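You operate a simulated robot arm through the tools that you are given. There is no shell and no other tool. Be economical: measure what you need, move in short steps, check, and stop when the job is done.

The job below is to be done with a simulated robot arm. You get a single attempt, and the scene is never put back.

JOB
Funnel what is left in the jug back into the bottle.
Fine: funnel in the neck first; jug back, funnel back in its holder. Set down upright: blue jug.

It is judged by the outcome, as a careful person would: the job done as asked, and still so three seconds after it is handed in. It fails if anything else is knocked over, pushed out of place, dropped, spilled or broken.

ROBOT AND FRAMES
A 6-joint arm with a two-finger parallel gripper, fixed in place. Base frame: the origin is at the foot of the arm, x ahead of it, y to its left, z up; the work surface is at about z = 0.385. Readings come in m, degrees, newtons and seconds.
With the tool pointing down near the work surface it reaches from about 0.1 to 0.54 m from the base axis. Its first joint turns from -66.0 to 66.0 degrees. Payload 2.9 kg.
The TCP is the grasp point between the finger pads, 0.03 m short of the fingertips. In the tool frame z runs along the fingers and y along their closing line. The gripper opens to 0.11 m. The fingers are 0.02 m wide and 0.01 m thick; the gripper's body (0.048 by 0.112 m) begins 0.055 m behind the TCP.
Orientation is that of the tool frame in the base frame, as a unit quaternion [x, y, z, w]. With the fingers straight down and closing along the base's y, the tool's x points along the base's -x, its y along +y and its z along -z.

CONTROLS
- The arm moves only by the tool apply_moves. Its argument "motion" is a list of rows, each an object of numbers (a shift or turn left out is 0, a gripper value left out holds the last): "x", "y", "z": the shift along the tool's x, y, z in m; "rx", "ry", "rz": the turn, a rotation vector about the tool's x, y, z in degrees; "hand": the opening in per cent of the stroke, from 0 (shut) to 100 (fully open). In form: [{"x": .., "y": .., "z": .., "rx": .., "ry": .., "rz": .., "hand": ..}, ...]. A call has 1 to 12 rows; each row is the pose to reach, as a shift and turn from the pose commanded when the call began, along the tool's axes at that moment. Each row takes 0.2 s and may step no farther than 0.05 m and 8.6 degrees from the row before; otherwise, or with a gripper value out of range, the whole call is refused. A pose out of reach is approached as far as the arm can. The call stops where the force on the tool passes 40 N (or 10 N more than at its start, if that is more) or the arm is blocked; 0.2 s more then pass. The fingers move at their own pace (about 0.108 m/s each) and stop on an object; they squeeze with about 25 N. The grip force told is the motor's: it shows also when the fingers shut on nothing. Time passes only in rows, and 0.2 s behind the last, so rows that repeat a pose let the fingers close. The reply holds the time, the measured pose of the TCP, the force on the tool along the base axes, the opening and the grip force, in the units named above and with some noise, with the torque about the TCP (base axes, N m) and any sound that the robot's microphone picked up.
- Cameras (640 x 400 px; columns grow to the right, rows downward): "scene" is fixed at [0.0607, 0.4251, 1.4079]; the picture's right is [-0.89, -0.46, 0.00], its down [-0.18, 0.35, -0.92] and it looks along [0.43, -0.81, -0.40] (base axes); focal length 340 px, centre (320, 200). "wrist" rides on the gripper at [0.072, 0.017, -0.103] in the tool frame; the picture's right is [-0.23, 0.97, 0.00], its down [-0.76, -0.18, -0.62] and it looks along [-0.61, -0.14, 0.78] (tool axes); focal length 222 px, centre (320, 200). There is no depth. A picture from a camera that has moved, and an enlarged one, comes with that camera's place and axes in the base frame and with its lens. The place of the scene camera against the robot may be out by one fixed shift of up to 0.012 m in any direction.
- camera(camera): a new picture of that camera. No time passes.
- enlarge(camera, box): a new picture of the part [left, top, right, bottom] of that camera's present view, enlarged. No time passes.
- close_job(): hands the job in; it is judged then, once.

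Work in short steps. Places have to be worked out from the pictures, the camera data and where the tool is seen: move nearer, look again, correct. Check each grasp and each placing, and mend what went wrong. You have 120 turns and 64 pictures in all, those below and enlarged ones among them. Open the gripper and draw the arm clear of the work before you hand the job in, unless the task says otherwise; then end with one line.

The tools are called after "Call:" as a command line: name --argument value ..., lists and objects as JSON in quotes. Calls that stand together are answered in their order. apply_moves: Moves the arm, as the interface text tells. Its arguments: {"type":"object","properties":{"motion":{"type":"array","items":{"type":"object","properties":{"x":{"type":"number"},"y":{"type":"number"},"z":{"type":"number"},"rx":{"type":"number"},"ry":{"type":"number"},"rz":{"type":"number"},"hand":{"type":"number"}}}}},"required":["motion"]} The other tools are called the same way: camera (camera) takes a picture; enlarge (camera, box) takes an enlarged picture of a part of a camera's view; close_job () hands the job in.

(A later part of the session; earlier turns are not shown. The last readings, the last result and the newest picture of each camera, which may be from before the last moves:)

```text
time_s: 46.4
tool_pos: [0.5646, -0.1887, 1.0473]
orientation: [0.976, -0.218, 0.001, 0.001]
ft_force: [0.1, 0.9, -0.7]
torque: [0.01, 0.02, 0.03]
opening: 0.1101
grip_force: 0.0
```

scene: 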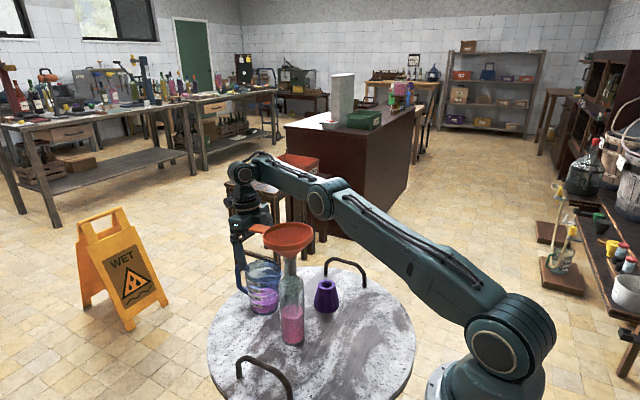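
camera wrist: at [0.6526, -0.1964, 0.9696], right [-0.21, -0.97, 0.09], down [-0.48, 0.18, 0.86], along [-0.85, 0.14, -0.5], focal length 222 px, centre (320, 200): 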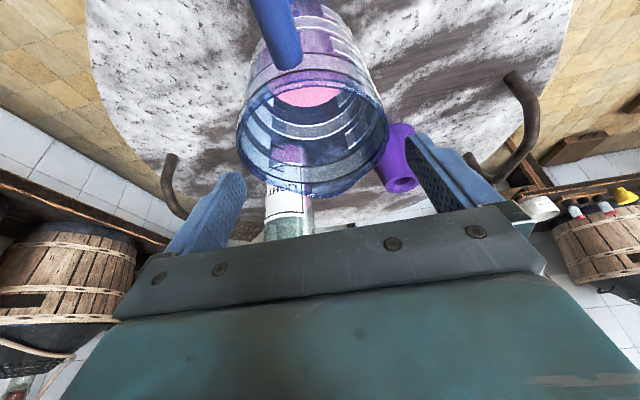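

Call:
apply_moves --motion '[{"x": -0.021, "y": -0.001, "z": 0.017}, {"x": -0.021, "y": -0.001, "z": 0.057}, {"x": -0.021, "y": -0.001, "z": 0.097}, {"x": -0.021, "y": -0.001, "z": 0.107}]'

Call:
camera --camera "scene"

Call:
camera --camera "wrist"

```text
time_s: 47.4
tool_pos: [0.5952, -0.1924, 0.9491]
orientation: [0.976, -0.217, 0.001, 0.0]
ft_force: [-0.1, 0.0, 0.0]
torque: [-0.02, 0.02, -0.05]
opening: 0.1101
grip_force: 0.0
out of reach, approached as far as the arm can: row 1, 2, 3, 4
```

```text
24 pictures are left
```

scene: 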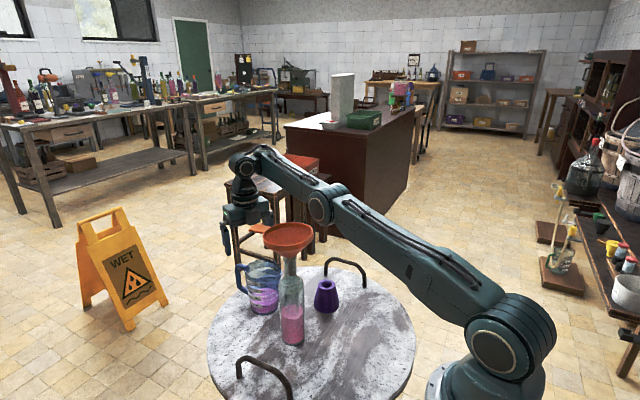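

```text
23 pictures are left
camera wrist: at [0.6528, -0.2372, 1.0533], right [-0.62, -0.79, 0.0], down [-0.62, 0.48, 0.62], along [-0.49, 0.38, -0.78], focal length 222 px, centre (320, 200)
```

wrist: 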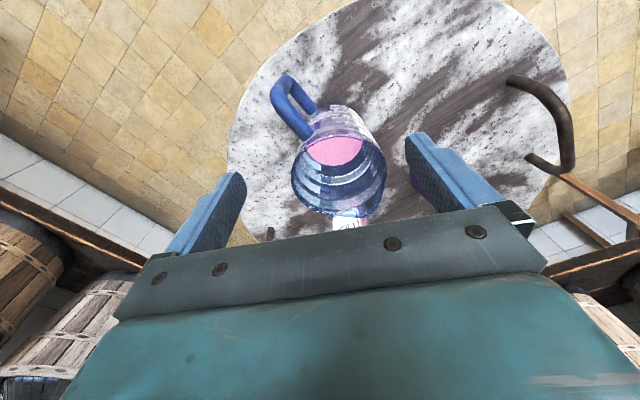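

The arm got nearly straight and can't fold back in from there. I'll rise and pull well inwards so that the elbow bends properly, then approach the jug staying inside that radius.

Call:
apply_moves --motion '[{"z": -0.04}, {"z": -0.08}, {"x": -0.02, "y": 0.01, "z": -0.12}, {"x": -0.05, "y": 0.023, "z": -0.15}, {"x": -0.08, "y": 0.038, "z": -0.18}, {"x": -0.113, "y": 0.053, "z": -0.2}, {"x": -0.113, "y": 0.053, "z": -0.2}]'

Call:
camera --camera "scene"

```text
time_s: 49.0
tool_pos: [0.4732, -0.1964, 1.1583]
orientation: [0.976, -0.218, -0.001, 0.0]
ft_force: [0.7, -0.2, 0.8]
torque: [0.0, 0.01, -0.01]
opening: 0.1099
grip_force: 0.1
out of reach, approached as far as the arm can: row 6, 7
```

```text
22 pictures are left
```

scene: 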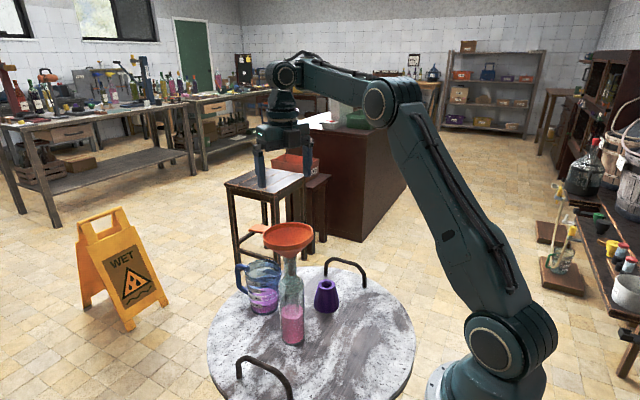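

The elbow is up again, but still something limits motion. I'll yaw back towards the original orientation in stages and test whether the limits vanish.

Call:
apply_moves --motion '[{"rz": 8.3}, {"rz": 16.5}, {"rz": 25}, {"rz": 33}, {"rz": 41}, {"rz": 49}, {"rz": 57}, {"rz": 65}]'

Call:
apply_moves --motion '[{"z": 0.03}, {"z": 0.06}, {"z": 0.09}]'

```text
time_s: 50.8
tool_pos: [0.4761, -0.1978, 1.1577]
orientation: [-0.705, 0.709, -0.002, 0.0]
ft_force: [0.1, 0.1, -0.1]
torque: [0.03, 0.0, 0.0]
opening: 0.1101
grip_force: 0.1
```

```text
time_s: 51.6
tool_pos: [0.5188, -0.2111, 1.1045]
orientation: [-0.707, 0.707, -0.001, 0.0]
ft_force: [-0.2, 0.4, -0.4]
torque: [0.02, 0.0, 0.02]
opening: 0.1099
grip_force: 0.1
out of reach, approached as far as the arm can: row 1, 2, 3
```

The stuck states all lie on one boundary circle; the jug itself lies inside it. I'll command firmly inward (as that got through before) and then approach the jug along an inside path.

Call:
apply_moves --motion '[{"z": -0.045}, {"x": -0.01, "y": 0.04, "z": -0.065}, {"x": -0.02, "y": 0.08, "z": -0.065}, {"x": -0.031, "y": 0.12, "z": -0.065}, {"x": -0.031, "y": 0.12, "z": -0.065}]'

Call:
apply_moves --motion '[{"rz": -8.5}, {"rz": -17}, {"rz": -25.5}, {"rz": -34}, {"rz": -42.5}, {"rz": -51}, {"rz": -59.5}, {"rz": -68}, {"rz": -76}]'

```text
time_s: 52.8
tool_pos: [0.4146, -0.1894, 1.202]
orientation: [-0.707, 0.707, 0.001, 0.001]
ft_force: [-0.8, 0.5, -0.6]
torque: [0.04, -0.04, 0.03]
opening: 0.11
grip_force: 0.1
out of reach, approached as far as the arm can: row 3, 4, 5
```

```text
time_s: 54.8
tool_pos: [0.4126, -0.1916, 1.2028]
orientation: [0.993, -0.122, 0.0, 0.001]
ft_force: [-0.8, -0.4, 0.0]
torque: [0.0, 0.02, -0.01]
opening: 0.1103
grip_force: 0.0
out of reach, approached as far as the arm can: row 1, 2, 3, 4, 5, 6, 7, 8, 9
```

Still on the blocked side. I'll do a deliberate wrist re-configuration in free space: move away to (-y side, high), tilt the tool sideways past horizontal, and come back on the other side.

Call:
apply_moves --motion '[{"y": 0.03, "z": -0.015, "rz": 8.1}, {"y": 0.06, "z": -0.03, "rz": 16.2}, {"x": -0.007, "y": 0.095, "z": -0.047, "rz": 24.3}, {"x": -0.007, "y": 0.095, "z": -0.047, "rz": 32.4}, {"x": -0.007, "y": 0.095, "z": -0.047, "rz": 40.5}, {"x": -0.007, "y": 0.095, "z": -0.047, "rz": 48.6}, {"x": -0.007, "y": 0.095, "z": -0.047, "rz": 56.7}, {"x": -0.007, "y": 0.095, "z": -0.047, "rz": 64.8}, {"x": -0.007, "y": 0.095, "z": -0.047, "rz": 72.9}, {"x": -0.007, "y": 0.095, "z": -0.047, "rz": 81}]'

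Call:
apply_moves --motion '[{"ry": 8.5}, {"ry": 17}, {"ry": 25.5}, {"ry": 34}, {"ry": 42.5}, {"ry": 51}]'

Call:
apply_moves --motion '[{"ry": 8.5}, {"ry": 17}, {"ry": 25.5}, {"ry": 34}, {"ry": 42.5}, {"ry": 51}, {"ry": 59}]'

```text
time_s: 57.0
tool_pos: [0.3846, -0.2809, 1.2499]
orientation: [-0.674, 0.739, -0.001, 0.001]
ft_force: [0.9, -0.6, -0.5]
torque: [0.01, -0.02, 0.02]
opening: 0.1102
grip_force: 0.0
```

```text
time_s: 58.4
tool_pos: [0.4088, -0.2881, 1.285]
orientation: [-0.654, 0.716, -0.165, -0.18]
ft_force: [-0.4, 0.4, 0.2]
torque: [0.03, -0.03, -0.01]
opening: 0.1099
grip_force: 0.0
out of reach, approached as far as the arm can: row 1, 2, 3, 4, 5, 6
```

```text
time_s: 60.0
tool_pos: [0.4084, -0.288, 1.2834]
orientation: [-0.654, 0.716, -0.164, -0.18]
ft_force: [-0.4, -0.1, 0.1]
torque: [-0.01, -0.01, 0.0]
opening: 0.1097
grip_force: 0.1
out of reach, approached as far as the arm can: row 1, 2, 3, 4, 5, 6, 7
```

In this wrist state sideways tilt is free only toward +y. I'll level out, shift to the +y side (free space) and do the flip there.

Call:
apply_moves --motion '[{"ry": -7}, {"ry": -14}, {"ry": -21}, {"ry": -28}]'

Call:
apply_moves --motion '[{"x": -0.043, "y": 0.005}, {"x": -0.086, "y": 0.01}, {"x": -0.129, "y": 0.015}, {"x": -0.172, "y": 0.02}, {"x": -0.215, "y": 0.025}, {"x": -0.258, "y": 0.03}, {"x": -0.3, "y": 0.035}, {"x": -0.344, "y": 0.04}, {"x": -0.388, "y": 0.044}]'

Call:
apply_moves --motion '[{"ry": -8.5}, {"ry": -17}, {"ry": -25.5}, {"ry": -34}, {"ry": -42.5}, {"ry": -51}, {"ry": -59.5}, {"ry": -68}]'

```text
time_s: 61.0
tool_pos: [0.4082, -0.2894, 1.2856]
orientation: [-0.676, 0.737, -0.002, -0.002]
ft_force: [-0.7, -0.2, -0.3]
torque: [0.04, -0.04, -0.07]
opening: 0.1101
grip_force: 0.0
```

```text
time_s: 63.0
tool_pos: [0.3983, 0.1032, 1.2834]
orientation: [-0.675, 0.738, -0.001, -0.002]
ft_force: [-0.5, 0.4, 0.2]
torque: [-0.05, -0.04, 0.02]
opening: 0.1102
grip_force: 0.1
```

```text
time_s: 64.8
tool_pos: [0.4069, 0.1035, 1.2988]
orientation: [-0.657, 0.72, 0.15, 0.17]
ft_force: [-0.1, -1.4, 0.0]
torque: [0.0, 0.0, -0.02]
opening: 0.1097
grip_force: 0.1
out of reach, approached as far as the arm can: row 3, 4, 5, 6, 7, 8
```

Call:
camera --camera "scene"

```text
21 pictures are left
```

scene: 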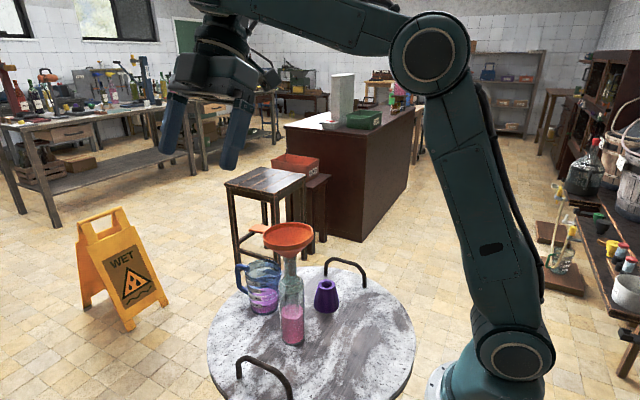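

This is consistent with wrist-pitch being at its limit in the outward direction. I'll level, yaw so the sideways tilt goes slightly inward (azimuth ~115°), and try again.

Call:
apply_moves --motion '[{"ry": 8.5}, {"ry": 17}, {"ry": 26}]'

Call:
apply_moves --motion '[{"rz": -8}, {"rz": -16}, {"rz": -24}, {"rz": -30}]'

Call:
apply_moves --motion '[{"ry": -8.5}, {"ry": -17}, {"ry": -25.5}, {"ry": -34}, {"ry": -42.5}, {"ry": -51}, {"ry": -59.5}, {"ry": -68}, {"ry": -76.5}, {"ry": -85}]'

```text
refused: row 3 steps farther than a row can; nothing moved
```

```text
time_s: 65.8
tool_pos: [0.4147, 0.1083, 1.3189]
orientation: [0.821, -0.527, -0.095, -0.197]
ft_force: [0.6, 0.3, 0.7]
torque: [0.0, 0.0, -0.02]
opening: 0.11
grip_force: 0.0
out of reach, approached as far as the arm can: row 3, 4
```

```text
time_s: 68.0
tool_pos: [0.4137, 0.1084, 1.319]
orientation: [0.821, -0.527, -0.096, -0.198]
ft_force: [-0.8, -0.7, -0.5]
torque: [0.01, 0.0, -0.01]
opening: 0.1098
grip_force: 0.1
out of reach, approached as far as the arm can: row 1, 2, 3, 4, 5, 6, 7, 8, 9, 10
```

Correcting: level the tool properly first (the earlier levelling call was refused).

Call:
apply_moves --motion '[{"rx": -3.3, "ry": 5.4}, {"rx": -6.6, "ry": 10.8}, {"rx": -9.9, "ry": 16.3}, {"rx": -13.2, "ry": 21.7}]'

```text
time_s: 69.0
tool_pos: [0.413, 0.1073, 1.3191]
orientation: [0.841, -0.541, 0.001, 0.001]
ft_force: [-0.1, 0.3, -0.2]
torque: [-0.03, 0.0, 0.02]
opening: 0.1099
grip_force: 0.0
```

Call:
apply_moves --motion '[{"ry": -8.5}, {"ry": -17}, {"ry": -25.5}, {"ry": -34}, {"ry": -42.5}, {"ry": -51}, {"ry": -59.5}, {"ry": -68}, {"ry": -76.5}, {"ry": -85}]'

```text
time_s: 71.2
tool_pos: [0.3966, 0.1103, 1.2841]
orientation: [0.826, -0.531, -0.156, -0.105]
ft_force: [0.7, -0.8, -0.5]
torque: [0.01, 0.01, -0.01]
opening: 0.1098
grip_force: 0.0
out of reach, approached as far as the arm can: row 2, 3, 4, 5, 6, 7, 8, 9, 10
```

The sideways limit fits if the arm plane is offset ~18° from the tool azimuth. I'll retry on the -y side with a clearly inward tilt direction (-130°).

Call:
apply_moves --motion '[{"ry": 7.2}, {"ry": 14.4}, {"ry": 21.6}]'

Call:
apply_moves --motion '[{"x": 0.04, "y": 0.023, "z": 0.005}, {"x": 0.08, "y": 0.046, "z": 0.01}, {"x": 0.12, "y": 0.068, "z": 0.012}, {"x": 0.16, "y": 0.091, "z": 0.015}, {"x": 0.2, "y": 0.114, "z": 0.02}, {"x": 0.24, "y": 0.137, "z": 0.022}, {"x": 0.28, "y": 0.16, "z": 0.025}, {"x": 0.32, "y": 0.183, "z": 0.03}, {"x": 0.358, "y": 0.204, "z": 0.03}]'

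Call:
apply_moves --motion '[{"rz": 8.1}, {"rz": 16.2}, {"rz": 24.3}, {"rz": 32.4}, {"rz": 40.5}, {"rz": 48.6}, {"rz": 56.7}, {"rz": 64.5}]'

Call:
apply_moves --motion '[{"ry": 8.5}, {"ry": 17}, {"ry": 25.5}, {"ry": 34}, {"ry": 42.5}, {"ry": 51}, {"ry": 59.5}, {"ry": 68}, {"ry": 76.5}, {"ry": 85}]'

```text
time_s: 72.0
tool_pos: [0.396, 0.1111, 1.284]
orientation: [0.84, -0.542, -0.009, -0.008]
ft_force: [-0.1, -0.1, -0.2]
torque: [0.03, 0.02, 0.0]
opening: 0.1101
grip_force: 0.0
```

```text
time_s: 74.0
tool_pos: [0.358, -0.3017, 1.2514]
orientation: [0.841, -0.541, 0.0, -0.002]
ft_force: [0.5, -0.4, -0.1]
torque: [-0.01, -0.01, 0.0]
opening: 0.1098
grip_force: 0.1
```

```text
time_s: 75.8
tool_pos: [0.357, -0.2998, 1.2504]
orientation: [-0.42, 0.907, 0.001, 0.002]
ft_force: [-0.1, 0.1, -0.3]
torque: [-0.03, -0.01, 0.0]
opening: 0.1105
grip_force: 0.1
```

```text
time_s: 78.0
tool_pos: [0.3527, -0.2991, 1.242]
orientation: [-0.412, 0.886, -0.091, -0.19]
ft_force: [-0.7, 0.3, -0.3]
torque: [-0.01, -0.01, 0.0]
opening: 0.11
grip_force: 0.0
out of reach, approached as far as the arm can: row 3, 4, 5, 6, 7, 8, 9, 10
```

Level again and yaw to the original orientation; then retry the original free descent to see whether the limit depends on yaw.

Call:
apply_moves --motion '[{"ry": -8}, {"ry": -16}, {"ry": -24.3}]'

Call:
apply_moves --motion '[{"rz": 8.3}, {"rz": 16.6}, {"rz": 25}, {"rz": 33.3}, {"rz": 41.6}, {"rz": 49.6}]'

Call:
apply_moves --motion '[{"x": -0.03, "y": 0.01}, {"x": -0.06, "y": 0.02}, {"x": -0.09, "y": 0.03}, {"x": -0.11, "y": 0.03, "z": 0.03}, {"x": -0.12, "y": 0.03, "z": 0.07}, {"x": -0.12, "y": 0.03, "z": 0.11}, {"x": -0.12, "y": 0.03, "z": 0.15}, {"x": -0.12, "y": 0.03, "z": 0.19}]'

```text
time_s: 78.8
tool_pos: [0.3547, -0.2973, 1.2428]
orientation: [-0.426, 0.905, -0.007, -0.013]
ft_force: [0.9, -1.1, -0.4]
torque: [0.03, -0.01, -0.03]
opening: 0.1099
grip_force: 0.1
```

```text
time_s: 80.2
tool_pos: [0.3523, -0.3001, 1.2432]
orientation: [-0.001, 1.0, -0.001, 0.002]
ft_force: [-0.3, 0.8, -0.4]
torque: [0.02, 0.03, 0.01]
opening: 0.11
grip_force: 0.1
```

```text
time_s: 82.0
tool_pos: [0.4716, -0.2684, 1.0545]
orientation: [-0.004, 1.0, -0.001, 0.002]
ft_force: [0.1, -0.3, 0.5]
torque: [-0.02, -0.01, 0.02]
opening: 0.1099
grip_force: 0.1
```

At the original yaw the descent is free. Now rotating yaw here to -90° and then towards 0° in steps, watching for flags.

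Call:
apply_moves --motion '[{"rz": -8.5}, {"rz": -17}, {"rz": -25.5}, {"rz": -34}, {"rz": -42.5}, {"rz": -51}, {"rz": -59.5}, {"rz": -68}, {"rz": -76.5}, {"rz": -85}]'

Call:
apply_moves --motion '[{"rz": -8.5}, {"rz": -17}, {"rz": -25.5}, {"rz": -34}, {"rz": -42.5}, {"rz": -51}, {"rz": -59.5}, {"rz": -68}, {"rz": -75}]'

```text
time_s: 84.2
tool_pos: [0.4738, -0.2671, 1.0533]
orientation: [-0.678, 0.735, -0.002, 0.0]
ft_force: [-0.6, -0.3, 0.2]
torque: [0.0, 0.0, 0.0]
opening: 0.11
grip_force: 0.0
```

```text
time_s: 86.2
tool_pos: [0.5103, -0.2714, 1.0858]
orientation: [0.985, -0.173, -0.003, -0.026]
ft_force: [-0.1, -0.4, 0.1]
torque: [-0.04, 0.04, 0.0]
opening: 0.1101
grip_force: 0.1
out of reach, approached as far as the arm can: row 7, 8, 9
```

The wrist-roll limit is now identified: yaw must stay ≤ about -30° near the jug. I'll back off to yaw ≈-36°, level, and return inside the free region.

Call:
apply_moves --motion '[{"rx": -1, "ry": 0.3, "rz": 8}, {"rx": -2, "ry": 0.7, "rz": 15}, {"rx": -2.8, "ry": 1.0, "rz": 20}, {"rx": -2.8, "ry": 1.0, "rz": 20, "x": -0.035, "y": 0.012, "z": 0.03}, {"rx": -2.8, "ry": 1.0, "rz": 20, "x": -0.035, "y": 0.012, "z": 0.03}]'

```text
time_s: 87.4
tool_pos: [0.4756, -0.2698, 1.0577]
orientation: [0.94, -0.342, -0.004, 0.0]
ft_force: [1.2, 0.2, -0.8]
torque: [-0.01, -0.03, -0.03]
opening: 0.1101
grip_force: 0.0
```

Free again. Approaching above the jug at yaw ≈-34° with a 12° lean (wrist away from the funnel's tab), staying high first.

Call:
apply_moves --motion '[{"x": -0.001, "y": -0.038, "z": 0.0}, {"x": -0.003, "y": -0.076, "z": 0.01, "rz": -3}, {"x": -0.0045, "y": -0.1148, "z": 0.02, "rz": -6}, {"x": -0.0045, "y": -0.1148, "z": 0.058, "rx": -2.6, "ry": -3.1, "rz": -6}, {"x": -0.0045, "y": -0.1148, "z": 0.058, "rx": -5.2, "ry": -6.2, "rz": -6}, {"x": -0.0045, "y": -0.1148, "z": 0.058, "rx": -7.7, "ry": -9.2, "rz": -6}, {"x": -0.0045, "y": -0.1148, "z": 0.058, "rx": -7.7, "ry": -9.2, "rz": -6}]'

Call:
enlarge --camera "scene" --box '[210, 60, 400, 300]'

Call:
camera --camera "wrist"

```text
time_s: 89.0
tool_pos: [0.5355, -0.1647, 0.9905]
orientation: [0.95, -0.295, -0.097, 0.024]
ft_force: [-0.6, 0.9, -0.3]
torque: [0.01, -0.02, 0.0]
opening: 0.1101
grip_force: 0.0
out of reach, approached as far as the arm can: row 6, 7
```

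```text
1.67 times, centred on (305, 180) of scene
camera zoom: at [0.0607, 0.4252, 1.4079], right [-0.89, -0.46, 0.0], down [-0.18, 0.35, -0.92], along [0.43, -0.81, -0.4], focal length 566 px, centre (345, 233)
```

zoom: 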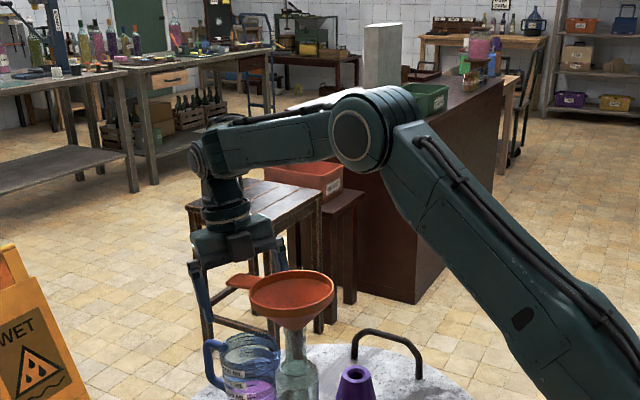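

```text
19 pictures are left
camera wrist: at [0.6037, -0.2202, 1.0811], right [-0.73, -0.67, 0.14], down [-0.39, 0.57, 0.72], along [-0.57, 0.47, -0.68], focal length 222 px, centre (320, 200)
```

wrist: 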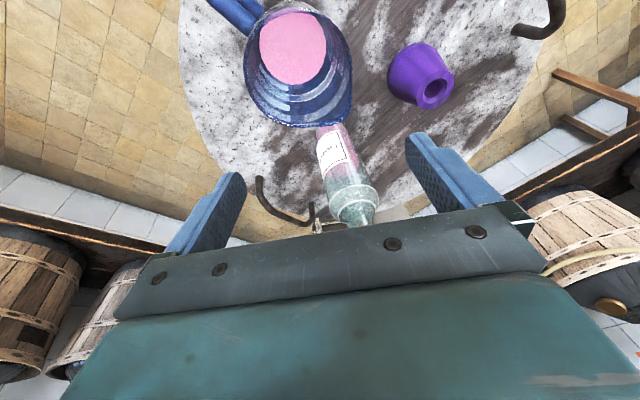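

Lean at this yaw hits the roll limit again; adding 11° more yaw margin (to ≈-45°) and re-centring over the jug.

Call:
apply_moves --motion '[{"rz": 6}, {"rz": 11}, {"x": 0.0166, "y": 0.006, "z": -0.002, "rz": 11}, {"x": 0.0166, "y": 0.006, "z": -0.002, "rz": 11}]'

```text
time_s: 90.0
tool_pos: [0.5437, -0.1775, 0.9894]
orientation: [0.918, -0.383, -0.095, 0.042]
ft_force: [-0.2, 0.4, -0.3]
torque: [0.0, 0.02, 0.05]
opening: 0.1103
grip_force: 0.1
```

Unflagged now. Lowering to just above the rim and checking both views.

Call:
apply_moves --motion '[{"x": 0.01, "y": -0.008, "z": 0.0428}, {"x": 0.0201, "y": -0.0161, "z": 0.0855}, {"x": 0.0201, "y": -0.0161, "z": 0.0855}]'

Call:
camera --camera "wrist"

Call:
enlarge --camera "scene" --box '[210, 130, 370, 310]'

```text
time_s: 90.8
tool_pos: [0.5526, -0.1848, 0.9019]
orientation: [0.918, -0.381, -0.097, 0.046]
ft_force: [1.5, 0.2, 0.2]
torque: [-0.03, 0.03, -0.02]
opening: 0.1099
grip_force: 0.1
```

```text
18 pictures are left
camera wrist: at [0.6121, -0.2451, 0.9949], right [-0.83, -0.53, 0.19], down [-0.27, 0.67, 0.69], along [-0.49, 0.52, -0.7], focal length 222 px, centre (320, 200)
```

wrist: 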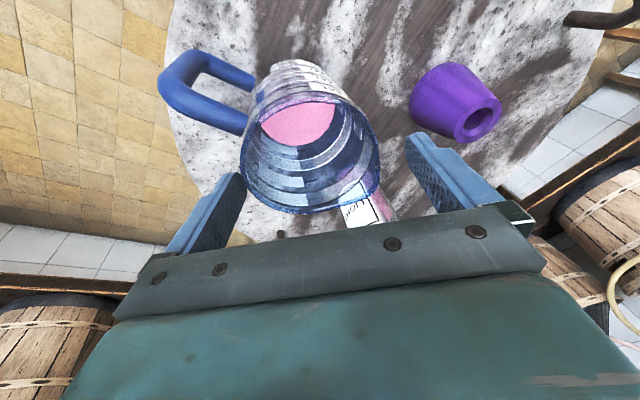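

```text
2.22 times, centred on (290, 220) of scene
camera zoom: at [0.0607, 0.4251, 1.4079], right [-0.89, -0.46, 0.0], down [-0.18, 0.35, -0.92], along [0.43, -0.81, -0.4], focal length 755 px, centre (387, 156)
```

zoom: 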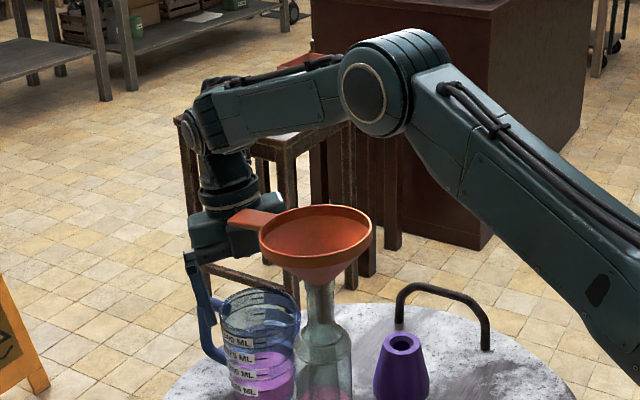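

Forearm clearance over the funnel is fine (~10 cm). The closing line is tilted 9° off horizontal though; correcting that about tool x before going down, so the pads meet the jug squarely.

Call:
apply_moves --motion '[{"z": -0.01, "rx": 4.6}, {"z": -0.01, "rx": 9.2}, {"z": -0.01, "rx": 9.2}]'

Call:
camera --camera "wrist"

```text
time_s: 91.6
tool_pos: [0.5538, -0.1827, 0.9115]
orientation: [0.919, -0.388, -0.066, -0.029]
ft_force: [0.3, -0.4, 0.2]
torque: [-0.02, 0.02, -0.01]
opening: 0.1102
grip_force: 0.2
```

```text
16 pictures are left
camera wrist: at [0.6025, -0.2563, 1.0033], right [-0.85, -0.52, 0.03], down [-0.34, 0.6, 0.73], along [-0.4, 0.61, -0.69], focal length 222 px, centre (320, 200)
```

wrist: 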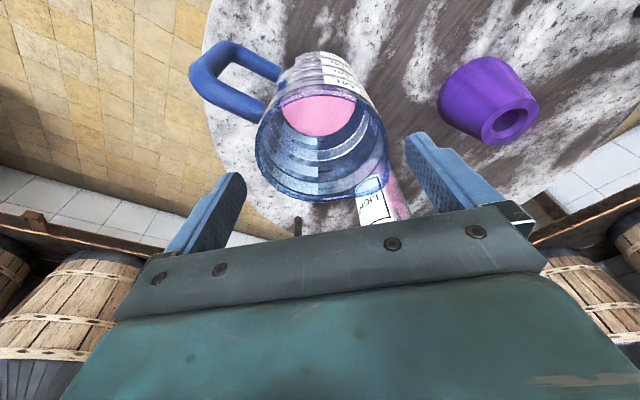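

Centred between the fingers. Descending to the grasp height (TCP z≈0.838).

Call:
apply_moves --motion '[{"x": 0.0025, "z": 0.024}, {"x": 0.005, "z": 0.048}, {"x": 0.0065, "y": 0.001, "z": 0.063}, {"x": 0.0075, "y": 0.001, "z": 0.0733}, {"x": 0.0075, "y": 0.001, "z": 0.0733}]'

Call:
camera --camera "wrist"

Call:
enlarge --camera "scene" --box '[210, 160, 370, 330]'

```text
time_s: 92.8
tool_pos: [0.5528, -0.1828, 0.8368]
orientation: [0.919, -0.387, -0.066, -0.028]
ft_force: [0.5, 0.0, 0.0]
torque: [0.02, 0.02, 0.01]
opening: 0.1099
grip_force: 0.2
```

```text
15 pictures are left
camera wrist: at [0.6004, -0.2548, 0.9285], right [-0.85, -0.52, 0.03], down [-0.34, 0.6, 0.73], along [-0.4, 0.61, -0.69], focal length 222 px, centre (320, 200)
```

wrist: 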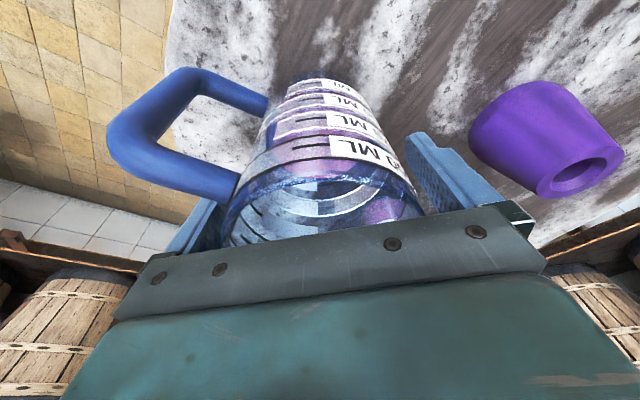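

```text
2.35 times, centred on (290, 245) of scene
camera zoom: at [0.0607, 0.4251, 1.4079], right [-0.89, -0.46, 0.0], down [-0.18, 0.35, -0.92], along [0.43, -0.81, -0.4], focal length 800 px, centre (391, 94)
```

zoom: 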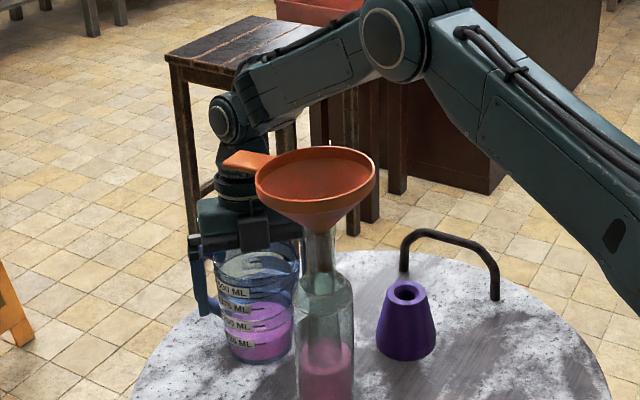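

Fingers straddle the jug cleanly. Closing.

Call:
apply_moves --motion '[{"hand": 92}, {"hand": 88}, {"hand": 84}, {"hand": 78}, {"hand": 70}, {"hand": 60}, {"hand": 50}, {"hand": 50}]'

```text
time_s: 94.6
tool_pos: [0.5529, -0.1822, 0.8372]
orientation: [0.919, -0.388, -0.066, -0.029]
ft_force: [1.7, -0.3, 1.2]
torque: [-0.07, 0.02, 0.02]
opening: 0.0897
grip_force: 24.9
```

Jug gripped (90 mm). Lifting 3 cm and checking that it holds.

Call:
apply_moves --motion '[{"x": -0.0014, "z": -0.0099, "hand": 40}, {"x": -0.0029, "z": -0.0198, "hand": 40}, {"x": -0.0043, "z": -0.0297, "hand": 40}, {"x": -0.0043, "z": -0.0297, "hand": 40}]'

Call:
enlarge --camera "scene" --box '[210, 160, 370, 330]'

```text
time_s: 95.6
tool_pos: [0.5532, -0.1809, 0.8672]
orientation: [0.92, -0.386, -0.067, -0.027]
ft_force: [0.3, 0.3, -4.4]
torque: [0.02, 0.05, -0.01]
opening: 0.0896
grip_force: 24.5
```

```text
2.35 times, centred on (290, 245) of scene
camera zoom: at [0.0608, 0.4251, 1.4079], right [-0.89, -0.46, 0.0], down [-0.18, 0.35, -0.92], along [0.43, -0.81, -0.4], focal length 800 px, centre (391, 94)
```

zoom: 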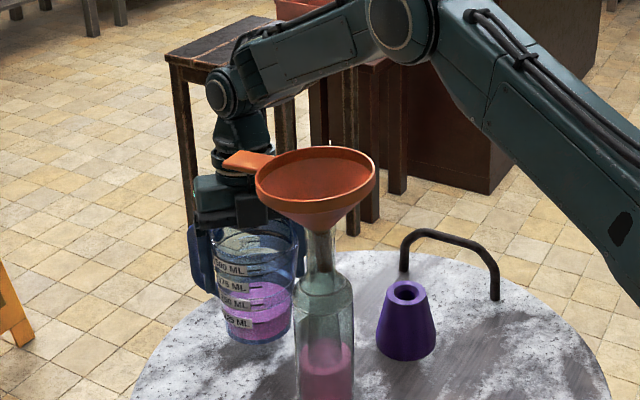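

Held firmly (4.4 N). Moving it slightly to -y (clear of the funnel tab), then straight up to z≈1.10.

Call:
apply_moves --motion '[{"x": 0.0135, "y": 0.014, "z": -0.007}, {"x": 0.027, "y": 0.028, "z": -0.0141}, {"x": 0.022, "y": 0.0296, "z": -0.038}, {"x": 0.0165, "y": 0.0313, "z": -0.064}, {"x": 0.0107, "y": 0.033, "z": -0.092}, {"x": 0.0049, "y": 0.0349, "z": -0.12}, {"x": -0.001, "y": 0.0368, "z": -0.148}, {"x": -0.0068, "y": 0.0386, "z": -0.175}, {"x": -0.0125, "y": 0.0404, "z": -0.202}, {"x": -0.016, "y": 0.0415, "z": -0.22}, {"x": -0.0185, "y": 0.0422, "z": -0.23}, {"x": -0.0185, "y": 0.0422, "z": -0.23}]'

```text
time_s: 98.2
tool_pos: [0.5041, -0.239, 1.0697]
orientation: [0.919, -0.388, -0.066, -0.027]
ft_force: [-0.3, -0.1, -3.9]
torque: [-0.01, 0.06, -0.01]
opening: 0.0897
grip_force: 24.7
out of reach, approached as far as the arm can: row 8, 9, 10, 11, 12
```

Slightly short of the target (reach), but clear at (0.504,-0.239,1.07). Yawing the jug by -40° about the vertical so the spout faces the funnel.

Call:
apply_moves --motion '[{"rx": 1.15, "rz": 7.92}, {"rx": 2.3, "rz": 15.84}, {"rx": 3.46, "rz": 23.8}, {"rx": 4.6, "rz": 31.7}, {"rx": 5.76, "rz": 39.6}, {"rx": 5.76, "rz": 39.6}]'

Call:
camera --camera "wrist"

```text
time_s: 99.6
tool_pos: [0.505, -0.2388, 1.071]
orientation: [0.731, -0.678, -0.053, -0.049]
ft_force: [0.7, 0.5, -5.3]
torque: [0.07, 0.06, -0.02]
opening: 0.0897
grip_force: 24.6
```

```text
12 pictures are left
camera wrist: at [0.4934, -0.3247, 1.1615], right [-0.99, 0.15, 0.03], down [0.13, 0.67, 0.73], along [0.09, 0.72, -0.69], focal length 222 px, centre (320, 200)
```

wrist: 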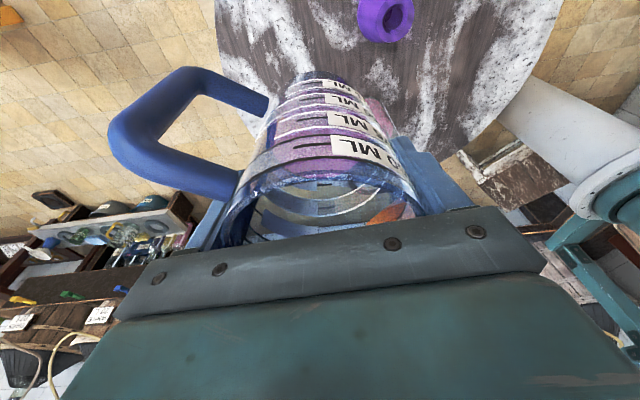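

Spout now faces the funnel. Moving in while tilting to ~32° (liquid should still be inside), lip ~2.5 cm inside the funnel's near edge and ~4 cm above it.

Call:
apply_moves --motion '[{"x": -0.013, "y": 0.002, "z": -0.006, "rx": 2.83, "ry": 2.8, "rz": -0.41}, {"x": -0.025, "y": 0.004, "z": -0.011, "rx": 7.07, "ry": 6.99, "rz": -1.03}, {"x": -0.04, "y": 0.007, "z": -0.015, "rx": 12, "ry": 11.9, "rz": -1.75}, {"x": -0.054, "y": 0.01, "z": -0.018, "rx": 16.3, "ry": 16.1, "rz": -2.4}, {"x": -0.0674, "y": 0.0118, "z": -0.0195, "rx": 21.2, "ry": 21, "rz": -3.1}, {"x": -0.0674, "y": 0.0118, "z": -0.0195, "rx": 21.2, "ry": 21, "rz": -3.1}]'

Call:
enlarge --camera "scene" --box '[210, 120, 370, 260]'

```text
time_s: 101.0
tool_pos: [0.4881, -0.1751, 1.1004]
orientation: [0.725, -0.654, 0.207, -0.06]
ft_force: [0.1, -0.3, -4.0]
torque: [0.03, 0.1, 0.01]
opening: 0.0895
grip_force: 24.8
```

```text
2.86 times, centred on (290, 190) of scene
camera zoom: at [0.0608, 0.4251, 1.4079], right [-0.89, -0.46, 0.0], down [-0.18, 0.35, -0.92], along [0.43, -0.81, -0.4], focal length 971 px, centre (406, 229)
```

zoom: 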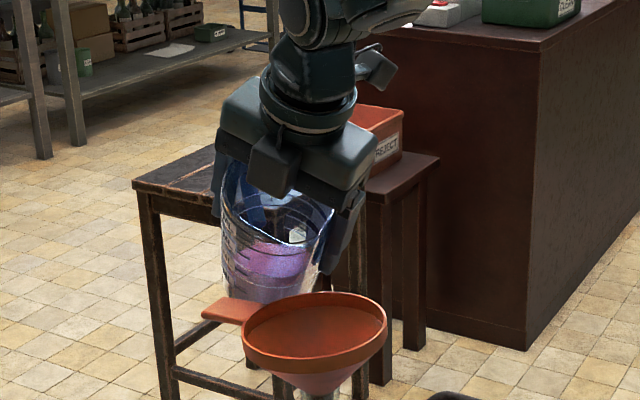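

Call:
enlarge --camera "scene" --box '[255, 160, 320, 225]'

```text
6.15 times, centred on (288, 192) of scene
camera zoom: at [0.0608, 0.4251, 1.4079], right [-0.89, -0.46, 0.0], down [-0.18, 0.35, -0.92], along [0.43, -0.81, -0.4], focal length 2091 px, centre (520, 246)
```

zoom: 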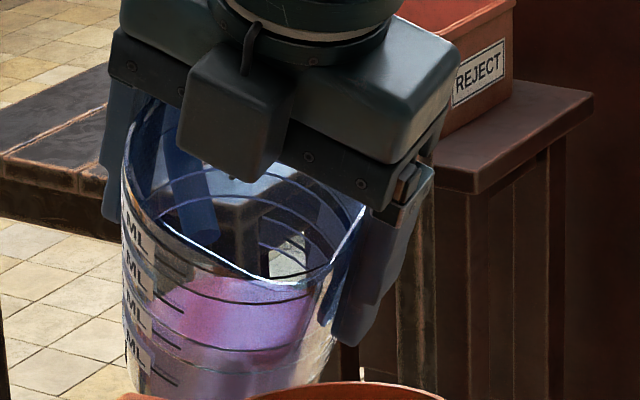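

The lip sits over the funnel, slightly higher than planned — safe. Tilting on slowly to ~56°, keeping the lip in place.

Call:
apply_moves --motion '[{"x": -0.0002, "z": -0.002, "rx": 1.41, "ry": 1.4, "rz": -0.21}, {"x": -0.0004, "z": -0.004, "rx": 2.83, "ry": 2.8, "rz": -0.41}, {"x": -0.0006, "z": -0.006, "rx": 4.24, "ry": 4.19, "rz": -0.62}, {"x": -0.0008, "z": -0.008, "rx": 5.66, "ry": 5.59, "rz": -0.82}, {"x": -0.001, "z": -0.01, "rx": 7.07, "ry": 6.99, "rz": -1.03}, {"x": -0.0012, "z": -0.012, "rx": 8.48, "ry": 8.39, "rz": -1.24}, {"x": -0.0014, "z": -0.014, "rx": 9.9, "ry": 9.79, "rz": -1.44}, {"x": -0.0016, "z": -0.016, "rx": 11.3, "ry": 11.2, "rz": -1.65}, {"x": -0.0018, "z": -0.018, "rx": 12.7, "ry": 12.6, "rz": -1.85}, {"x": -0.002, "z": -0.02, "rx": 14.1, "ry": 14, "rz": -2.06}, {"x": -0.0024, "z": -0.0242, "rx": 15.5, "ry": 15.4, "rz": -2.27}]'

Call:
enlarge --camera "scene" --box '[240, 150, 335, 240]'

```text
time_s: 103.4
tool_pos: [0.4778, -0.1685, 1.1209]
orientation: [0.688, -0.609, 0.388, -0.064]
ft_force: [-0.8, -1.0, -3.6]
torque: [0.08, 0.09, 0.0]
opening: 0.0894
grip_force: 25.4
```

```text
4.44 times, centred on (288, 195) of scene
camera zoom: at [0.0608, 0.4251, 1.4079], right [-0.89, -0.46, 0.0], down [-0.18, 0.35, -0.92], along [0.43, -0.81, -0.4], focal length 1510 px, centre (464, 222)
```

zoom: 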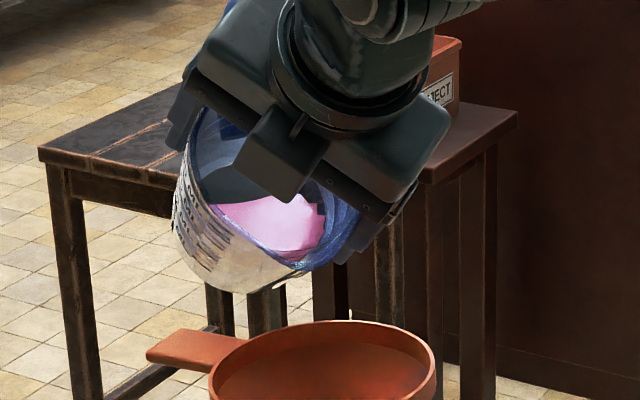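

Lip is over the funnel with liquid approaching it. Continuing slowly to ~70°.

Call:
apply_moves --motion '[{"x": -0.001, "y": 0.0003, "z": -0.003, "rx": 1.65, "ry": 1.63, "rz": -0.24}, {"x": -0.002, "y": 0.0006, "z": -0.006, "rx": 3.3, "ry": 3.26, "rz": -0.48}, {"x": -0.002, "y": 0.0006, "z": -0.006, "rx": 3.3, "ry": 3.26, "rz": -0.48}, {"x": -0.003, "y": 0.0009, "z": -0.009, "rx": 4.95, "ry": 4.9, "rz": -0.72}, {"x": -0.003, "y": 0.0009, "z": -0.009, "rx": 4.95, "ry": 4.9, "rz": -0.72}, {"x": -0.004, "y": 0.0011, "z": -0.012, "rx": 6.6, "ry": 6.53, "rz": -0.96}, {"x": -0.004, "y": 0.0011, "z": -0.012, "rx": 6.6, "ry": 6.53, "rz": -0.96}, {"x": -0.005, "y": 0.0014, "z": -0.015, "rx": 8.25, "ry": 8.16, "rz": -1.2}, {"x": -0.005, "y": 0.0014, "z": -0.015, "rx": 8.25, "ry": 8.16, "rz": -1.2}, {"x": -0.006, "y": 0.0017, "z": -0.0183, "rx": 9.9, "ry": 9.79, "rz": -1.44}, {"x": -0.006, "y": 0.0017, "z": -0.0183, "rx": 9.9, "ry": 9.79, "rz": -1.44}]'

Call:
enlarge --camera "scene" --box '[235, 150, 345, 350]'

```text
time_s: 105.8
tool_pos: [0.4655, -0.1564, 1.1303]
orientation: [0.653, -0.567, 0.498, -0.067]
ft_force: [0.0, 0.0, -3.4]
torque: [0.08, 0.09, -0.01]
opening: 0.0894
grip_force: 25.2
```

```text
2.00 times, centred on (290, 250) of scene
camera zoom: at [0.0608, 0.4251, 1.4079], right [-0.89, -0.46, 0.0], down [-0.18, 0.35, -0.92], along [0.43, -0.81, -0.4], focal length 680 px, centre (380, 100)
```

zoom: 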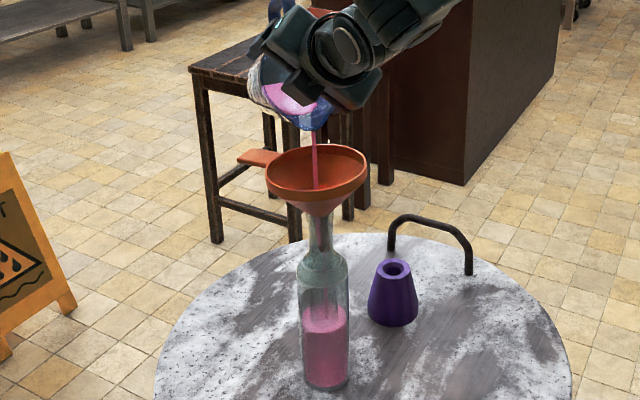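

Liquid is streaming into the middle of the funnel and the bottle level is rising. Holding a moment, then tilting slowly to ~84°.

Call:
apply_moves --motion '[{"x": 0}, {"x": 0}, {"x": 0}, {"y": -0.0004, "z": -0.003, "rx": 1.98, "ry": 1.96, "rz": -0.29}, {"y": -0.0004, "z": -0.003, "rx": 1.98, "ry": 1.96, "rz": -0.29}, {"y": -0.0008, "z": -0.006, "rx": 3.96, "ry": 3.92, "rz": -0.58}, {"y": -0.0008, "z": -0.006, "rx": 3.96, "ry": 3.92, "rz": -0.58}, {"y": -0.0011, "z": -0.0095, "rx": 5.94, "ry": 5.87, "rz": -0.86}, {"y": -0.0011, "z": -0.0095, "rx": 5.94, "ry": 5.87, "rz": -0.86}, {"y": -0.0015, "z": -0.0126, "rx": 7.92, "ry": 7.83, "rz": -1.15}, {"y": -0.0015, "z": -0.0126, "rx": 7.92, "ry": 7.83, "rz": -1.15}, {"x": -0.0004, "y": -0.0019, "z": -0.0158, "rx": 9.9, "ry": 9.79, "rz": -1.44}]'

Call:
enlarge --camera "scene" --box '[235, 150, 345, 350]'

```text
time_s: 108.4
tool_pos: [0.457, -0.1485, 1.1387]
orientation: [0.606, -0.518, 0.6, -0.068]
ft_force: [-0.6, 0.4, -4.2]
torque: [0.06, 0.06, -0.02]
opening: 0.0894
grip_force: 25.0
```

```text
2.00 times, centred on (290, 250) of scene
camera zoom: at [0.0608, 0.4251, 1.4079], right [-0.89, -0.46, 0.0], down [-0.18, 0.35, -0.92], along [0.43, -0.81, -0.4], focal length 680 px, centre (380, 100)
```

zoom: 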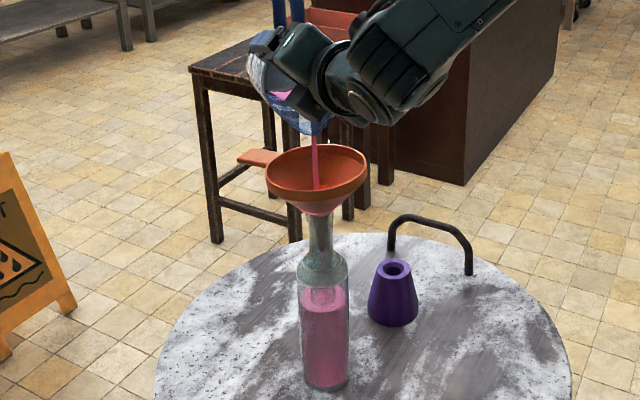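

Still flowing nicely. Holding, then going on to ~100° (rising 1 cm for clearance), and letting it drain.

Call:
apply_moves --motion '[{"x": 0}, {"x": 0}, {"x": 0}, {"x": 0.001, "y": -0.0015, "z": -0.0035, "rx": 1.88, "ry": 1.87, "rz": -0.27}, {"x": 0.002, "y": -0.003, "z": -0.007, "rx": 3.77, "ry": 3.73, "rz": -0.55}, {"x": 0.002, "y": -0.003, "z": -0.007, "rx": 3.77, "ry": 3.73, "rz": -0.55}, {"x": 0.003, "y": -0.0045, "z": -0.0104, "rx": 5.65, "ry": 5.6, "rz": -0.82}, {"x": 0.003, "y": -0.0045, "z": -0.0104, "rx": 5.65, "ry": 5.6, "rz": -0.82}, {"x": 0.004, "y": -0.006, "z": -0.0139, "rx": 7.53, "ry": 7.47, "rz": -1.1}, {"x": 0.004, "y": -0.006, "z": -0.0139, "rx": 7.53, "ry": 7.47, "rz": -1.1}, {"x": 0.005, "y": -0.0075, "z": -0.0174, "rx": 9.4, "ry": 9.3, "rz": -1.37}, {"x": 0.0059, "y": -0.0089, "z": -0.0208, "rx": 11.3, "ry": 11.2, "rz": -1.65}]'

Call:
apply_moves --motion '[{"x": 0}, {"x": 0}, {"x": 0}, {"x": 0}, {"x": 0}, {"x": 0}, {"x": 0}, {"x": 0}, {"x": 0}, {"x": 0}]'

Call:
enlarge --camera "scene" --box '[235, 150, 345, 350]'

```text
time_s: 111.0
tool_pos: [0.4431, -0.1376, 1.1535]
orientation: [0.543, -0.451, 0.705, -0.069]
ft_force: [0.2, -0.2, -2.9]
torque: [0.04, 0.04, -0.01]
opening: 0.0892
grip_force: 25.1
```

```text
time_s: 113.2
tool_pos: [0.443, -0.1375, 1.154]
orientation: [0.543, -0.451, 0.705, -0.069]
ft_force: [0.8, 0.5, -3.4]
torque: [0.06, 0.07, 0.01]
opening: 0.0892
grip_force: 25.3
```

```text
2.00 times, centred on (290, 250) of scene
camera zoom: at [0.0608, 0.4251, 1.4079], right [-0.89, -0.46, 0.0], down [-0.18, 0.35, -0.92], along [0.43, -0.81, -0.4], focal length 680 px, centre (380, 100)
```

zoom: 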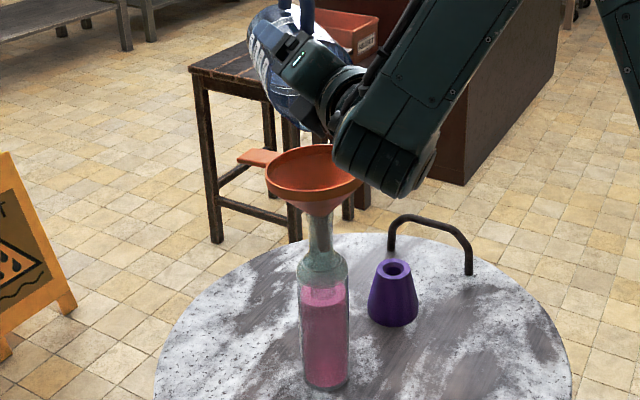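

The stream has ended and the bottle is full to its shoulder. Giving 5° more tilt for the last drops.

Call:
apply_moves --motion '[{"rx": 1.4, "ry": 1.4, "rz": -0.2}, {"rx": 2.5, "ry": 2.45, "rz": -0.36}, {"rx": 3.5, "ry": 3.5, "rz": -0.5}, {"rx": 3.5, "ry": 3.5, "rz": -0.5}, {"rx": 3.5, "ry": 3.5, "rz": -0.5}, {"rx": 3.5, "ry": 3.5, "rz": -0.5}, {"rx": 3.5, "ry": 3.5, "rz": -0.5}]'

```text
time_s: 114.8
tool_pos: [0.443, -0.137, 1.1536]
orientation: [0.521, -0.43, 0.734, -0.068]
ft_force: [0.1, -1.0, -3.0]
torque: [0.06, 0.08, -0.03]
opening: 0.089
grip_force: 25.3
```

Now returning the jug upright: tilting back to ~50° with the lip still over the funnel.

Call:
apply_moves --motion '[{"x": -0.0028, "y": 0.0039, "z": 0.0068, "rx": -5.15, "ry": -5.1, "rz": 0.75}, {"x": -0.0056, "y": 0.0078, "z": 0.0136, "rx": -10.3, "ry": -10.2, "rz": 1.5}, {"x": -0.0084, "y": 0.0117, "z": 0.0204, "rx": -15.45, "ry": -15.3, "rz": 2.25}, {"x": -0.0112, "y": 0.0157, "z": 0.0272, "rx": -20.6, "ry": -20.4, "rz": 3.0}, {"x": -0.014, "y": 0.0196, "z": 0.034, "rx": -25.8, "ry": -25.5, "rz": 3.75}, {"x": -0.0168, "y": 0.0235, "z": 0.0409, "rx": -30.9, "ry": -30.6, "rz": 4.5}, {"x": -0.0196, "y": 0.0274, "z": 0.0477, "rx": -36.1, "ry": -35.6, "rz": 5.25}, {"x": -0.0196, "y": 0.0274, "z": 0.0477, "rx": -36.1, "ry": -35.6, "rz": 5.25}]'

```text
time_s: 116.6
tool_pos: [0.4827, -0.1708, 1.1253]
orientation: [0.693, -0.614, 0.372, -0.064]
ft_force: [0.6, 0.2, -2.8]
torque: [0.1, 0.07, -0.02]
opening: 0.0894
grip_force: 25.3
```

Call:
apply_moves --motion '[{"x": 0.015, "y": -0.0004, "z": 0.0096, "rx": -5.0, "ry": -5.0, "rz": 0.73}, {"x": 0.03, "y": -0.0008, "z": 0.0192, "rx": -10.1, "ry": -10.0, "rz": 1.47}, {"x": 0.045, "y": -0.0012, "z": 0.0288, "rx": -15.1, "ry": -15.0, "rz": 2.2}, {"x": 0.0606, "y": -0.0017, "z": 0.0384, "rx": -20.2, "ry": -20.0, "rz": 2.94}, {"x": 0.0533, "y": 0.0074, "z": 0.0503, "rx": -25.2, "ry": -24.9, "rz": 3.67}, {"x": 0.046, "y": 0.0165, "z": 0.0622, "rx": -30.3, "ry": -29.9, "rz": 4.4}, {"x": 0.0387, "y": 0.0256, "z": 0.0741, "rx": -35.3, "ry": -34.9, "rz": 5.14}, {"x": 0.0387, "y": 0.0256, "z": 0.0741, "rx": -35.3, "ry": -34.9, "rz": 5.14}]'

```text
time_s: 118.4
tool_pos: [0.5042, -0.2404, 1.0765]
orientation: [0.73, -0.68, -0.053, -0.048]
ft_force: [0.0, -0.3, -2.7]
torque: [-0.02, 0.02, -0.02]
opening: 0.0888
grip_force: 24.8
```

Upright again (2.7 N — jug now light). Yawing back and checking how the jug sits in the grip.

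Call:
apply_moves --motion '[{"rx": -1.15, "rz": -7.92}, {"rx": -2.3, "rz": -15.84}, {"rx": -3.46, "rz": -23.8}, {"rx": -4.6, "rz": -31.7}, {"rx": -5.76, "rz": -39.6}, {"rx": -5.76, "rz": -39.6}]'

Call:
camera --camera "wrist"

```text
time_s: 119.8
tool_pos: [0.5011, -0.2394, 1.0753]
orientation: [0.919, -0.387, -0.065, -0.026]
ft_force: [0.5, 0.0, -2.9]
torque: [-0.05, 0.04, 0.01]
opening: 0.089
grip_force: 24.9
out of reach, approached as far as the arm can: row 2, 3, 4, 5, 6
```

```text
5 pictures are left
camera wrist: at [0.5478, -0.3116, 1.1671], right [-0.85, -0.52, 0.03], down [-0.34, 0.6, 0.72], along [-0.4, 0.61, -0.69], focal length 222 px, centre (320, 200)
```

wrist: 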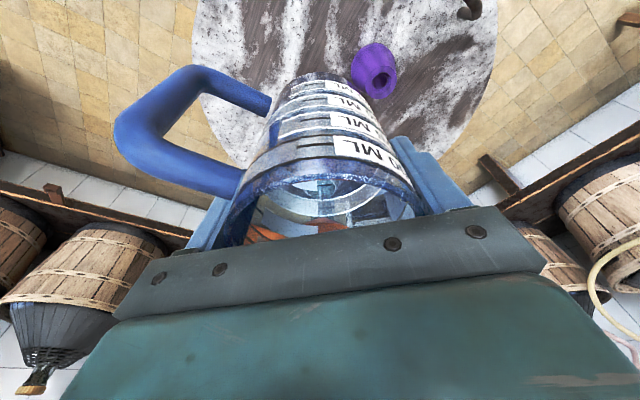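

Jug is empty and sits in the grip as it was picked. Carrying it down to just above its original spot.

Call:
apply_moves --motion '[{"x": 0.0097, "y": -0.0099, "z": 0.034}, {"x": 0.0195, "y": -0.0197, "z": 0.068}, {"x": 0.0292, "y": -0.0296, "z": 0.102}, {"x": 0.039, "y": -0.0394, "z": 0.136}, {"x": 0.0487, "y": -0.0493, "z": 0.17}, {"x": 0.042, "y": -0.0585, "z": 0.19}, {"x": 0.035, "y": -0.068, "z": 0.21}, {"x": 0.0282, "y": -0.077, "z": 0.2236}, {"x": 0.0282, "y": -0.077, "z": 0.2236}]'

```text
time_s: 121.8
tool_pos: [0.5529, -0.1844, 0.8488]
orientation: [0.919, -0.388, -0.066, -0.027]
ft_force: [0.3, 0.7, -4.3]
torque: [0.01, 0.04, 0.02]
opening: 0.0889
grip_force: 24.9
```

Call:
apply_moves --motion '[{"x": 0.0006, "y": -0.0015, "z": 0.004}, {"x": 0.0012, "y": -0.0015, "z": 0.008}, {"x": 0.0015, "y": -0.0015, "z": 0.01}, {"x": 0.0015, "y": -0.0015, "z": 0.01}]'

Call:
enlarge --camera "scene" --box '[220, 190, 350, 340]'

```text
time_s: 122.8
tool_pos: [0.5537, -0.1831, 0.8394]
orientation: [0.918, -0.389, -0.067, -0.028]
ft_force: [0.9, 0.7, -0.3]
torque: [0.08, -0.03, 0.02]
opening: 0.0889
grip_force: 25.4
```

```text
2.67 times, centred on (285, 265) of scene
camera zoom: at [0.0607, 0.4252, 1.4079], right [-0.89, -0.46, 0.0], down [-0.18, 0.35, -0.92], along [0.43, -0.81, -0.4], focal length 906 px, centre (413, 27)
```

zoom: 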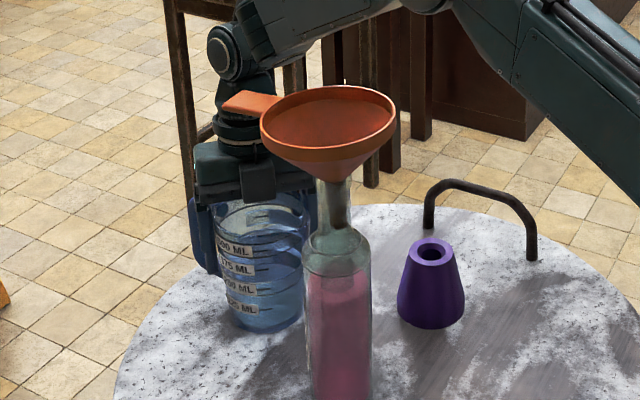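

The table is taking the weight (force dropped to ~0). Lowering 1.5 mm more and opening gently.

Call:
apply_moves --motion '[{"z": 0.001}, {"z": 0.0015}, {"z": 0.0015}]'

Call:
apply_moves --motion '[{"hand": 82}, {"hand": 84}, {"hand": 88}, {"hand": 94}, {"hand": 100}, {"hand": 100}, {"hand": 100}]'

```text
time_s: 123.6
tool_pos: [0.5527, -0.1829, 0.8378]
orientation: [0.919, -0.388, -0.065, -0.028]
ft_force: [-3.8, -1.2, 12.9]
torque: [0.18, -0.02, 0.09]
opening: 0.0889
grip_force: 25.2
```

```text
time_s: 125.2
tool_pos: [0.5539, -0.1843, 0.8386]
orientation: [0.919, -0.388, -0.066, -0.027]
ft_force: [0.2, 0.6, -0.6]
torque: [-0.02, 0.02, -0.01]
opening: 0.11
grip_force: 0.0
```

Released. Raising straight up off the jug, then out to the -y side.

Call:
apply_moves --motion '[{"x": -0.0036, "z": -0.025}, {"x": -0.0079, "z": -0.0545}, {"x": -0.0122, "z": -0.084}, {"x": -0.0166, "z": -0.114}, {"x": -0.0209, "z": -0.1436}]'

Call:
camera --camera "wrist"

```text
time_s: 126.4
tool_pos: [0.5533, -0.1824, 0.9824]
orientation: [0.919, -0.388, -0.066, -0.028]
ft_force: [-0.3, 0.0, 0.6]
torque: [0.0, 0.02, 0.0]
opening: 0.1101
grip_force: 0.1
```

```text
3 pictures are left
camera wrist: at [0.6017, -0.2553, 1.0737], right [-0.85, -0.52, 0.03], down [-0.34, 0.6, 0.73], along [-0.4, 0.61, -0.69], focal length 222 px, centre (320, 200)
```

wrist: 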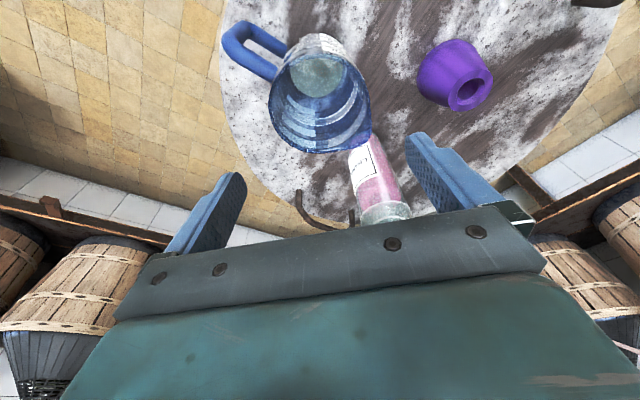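

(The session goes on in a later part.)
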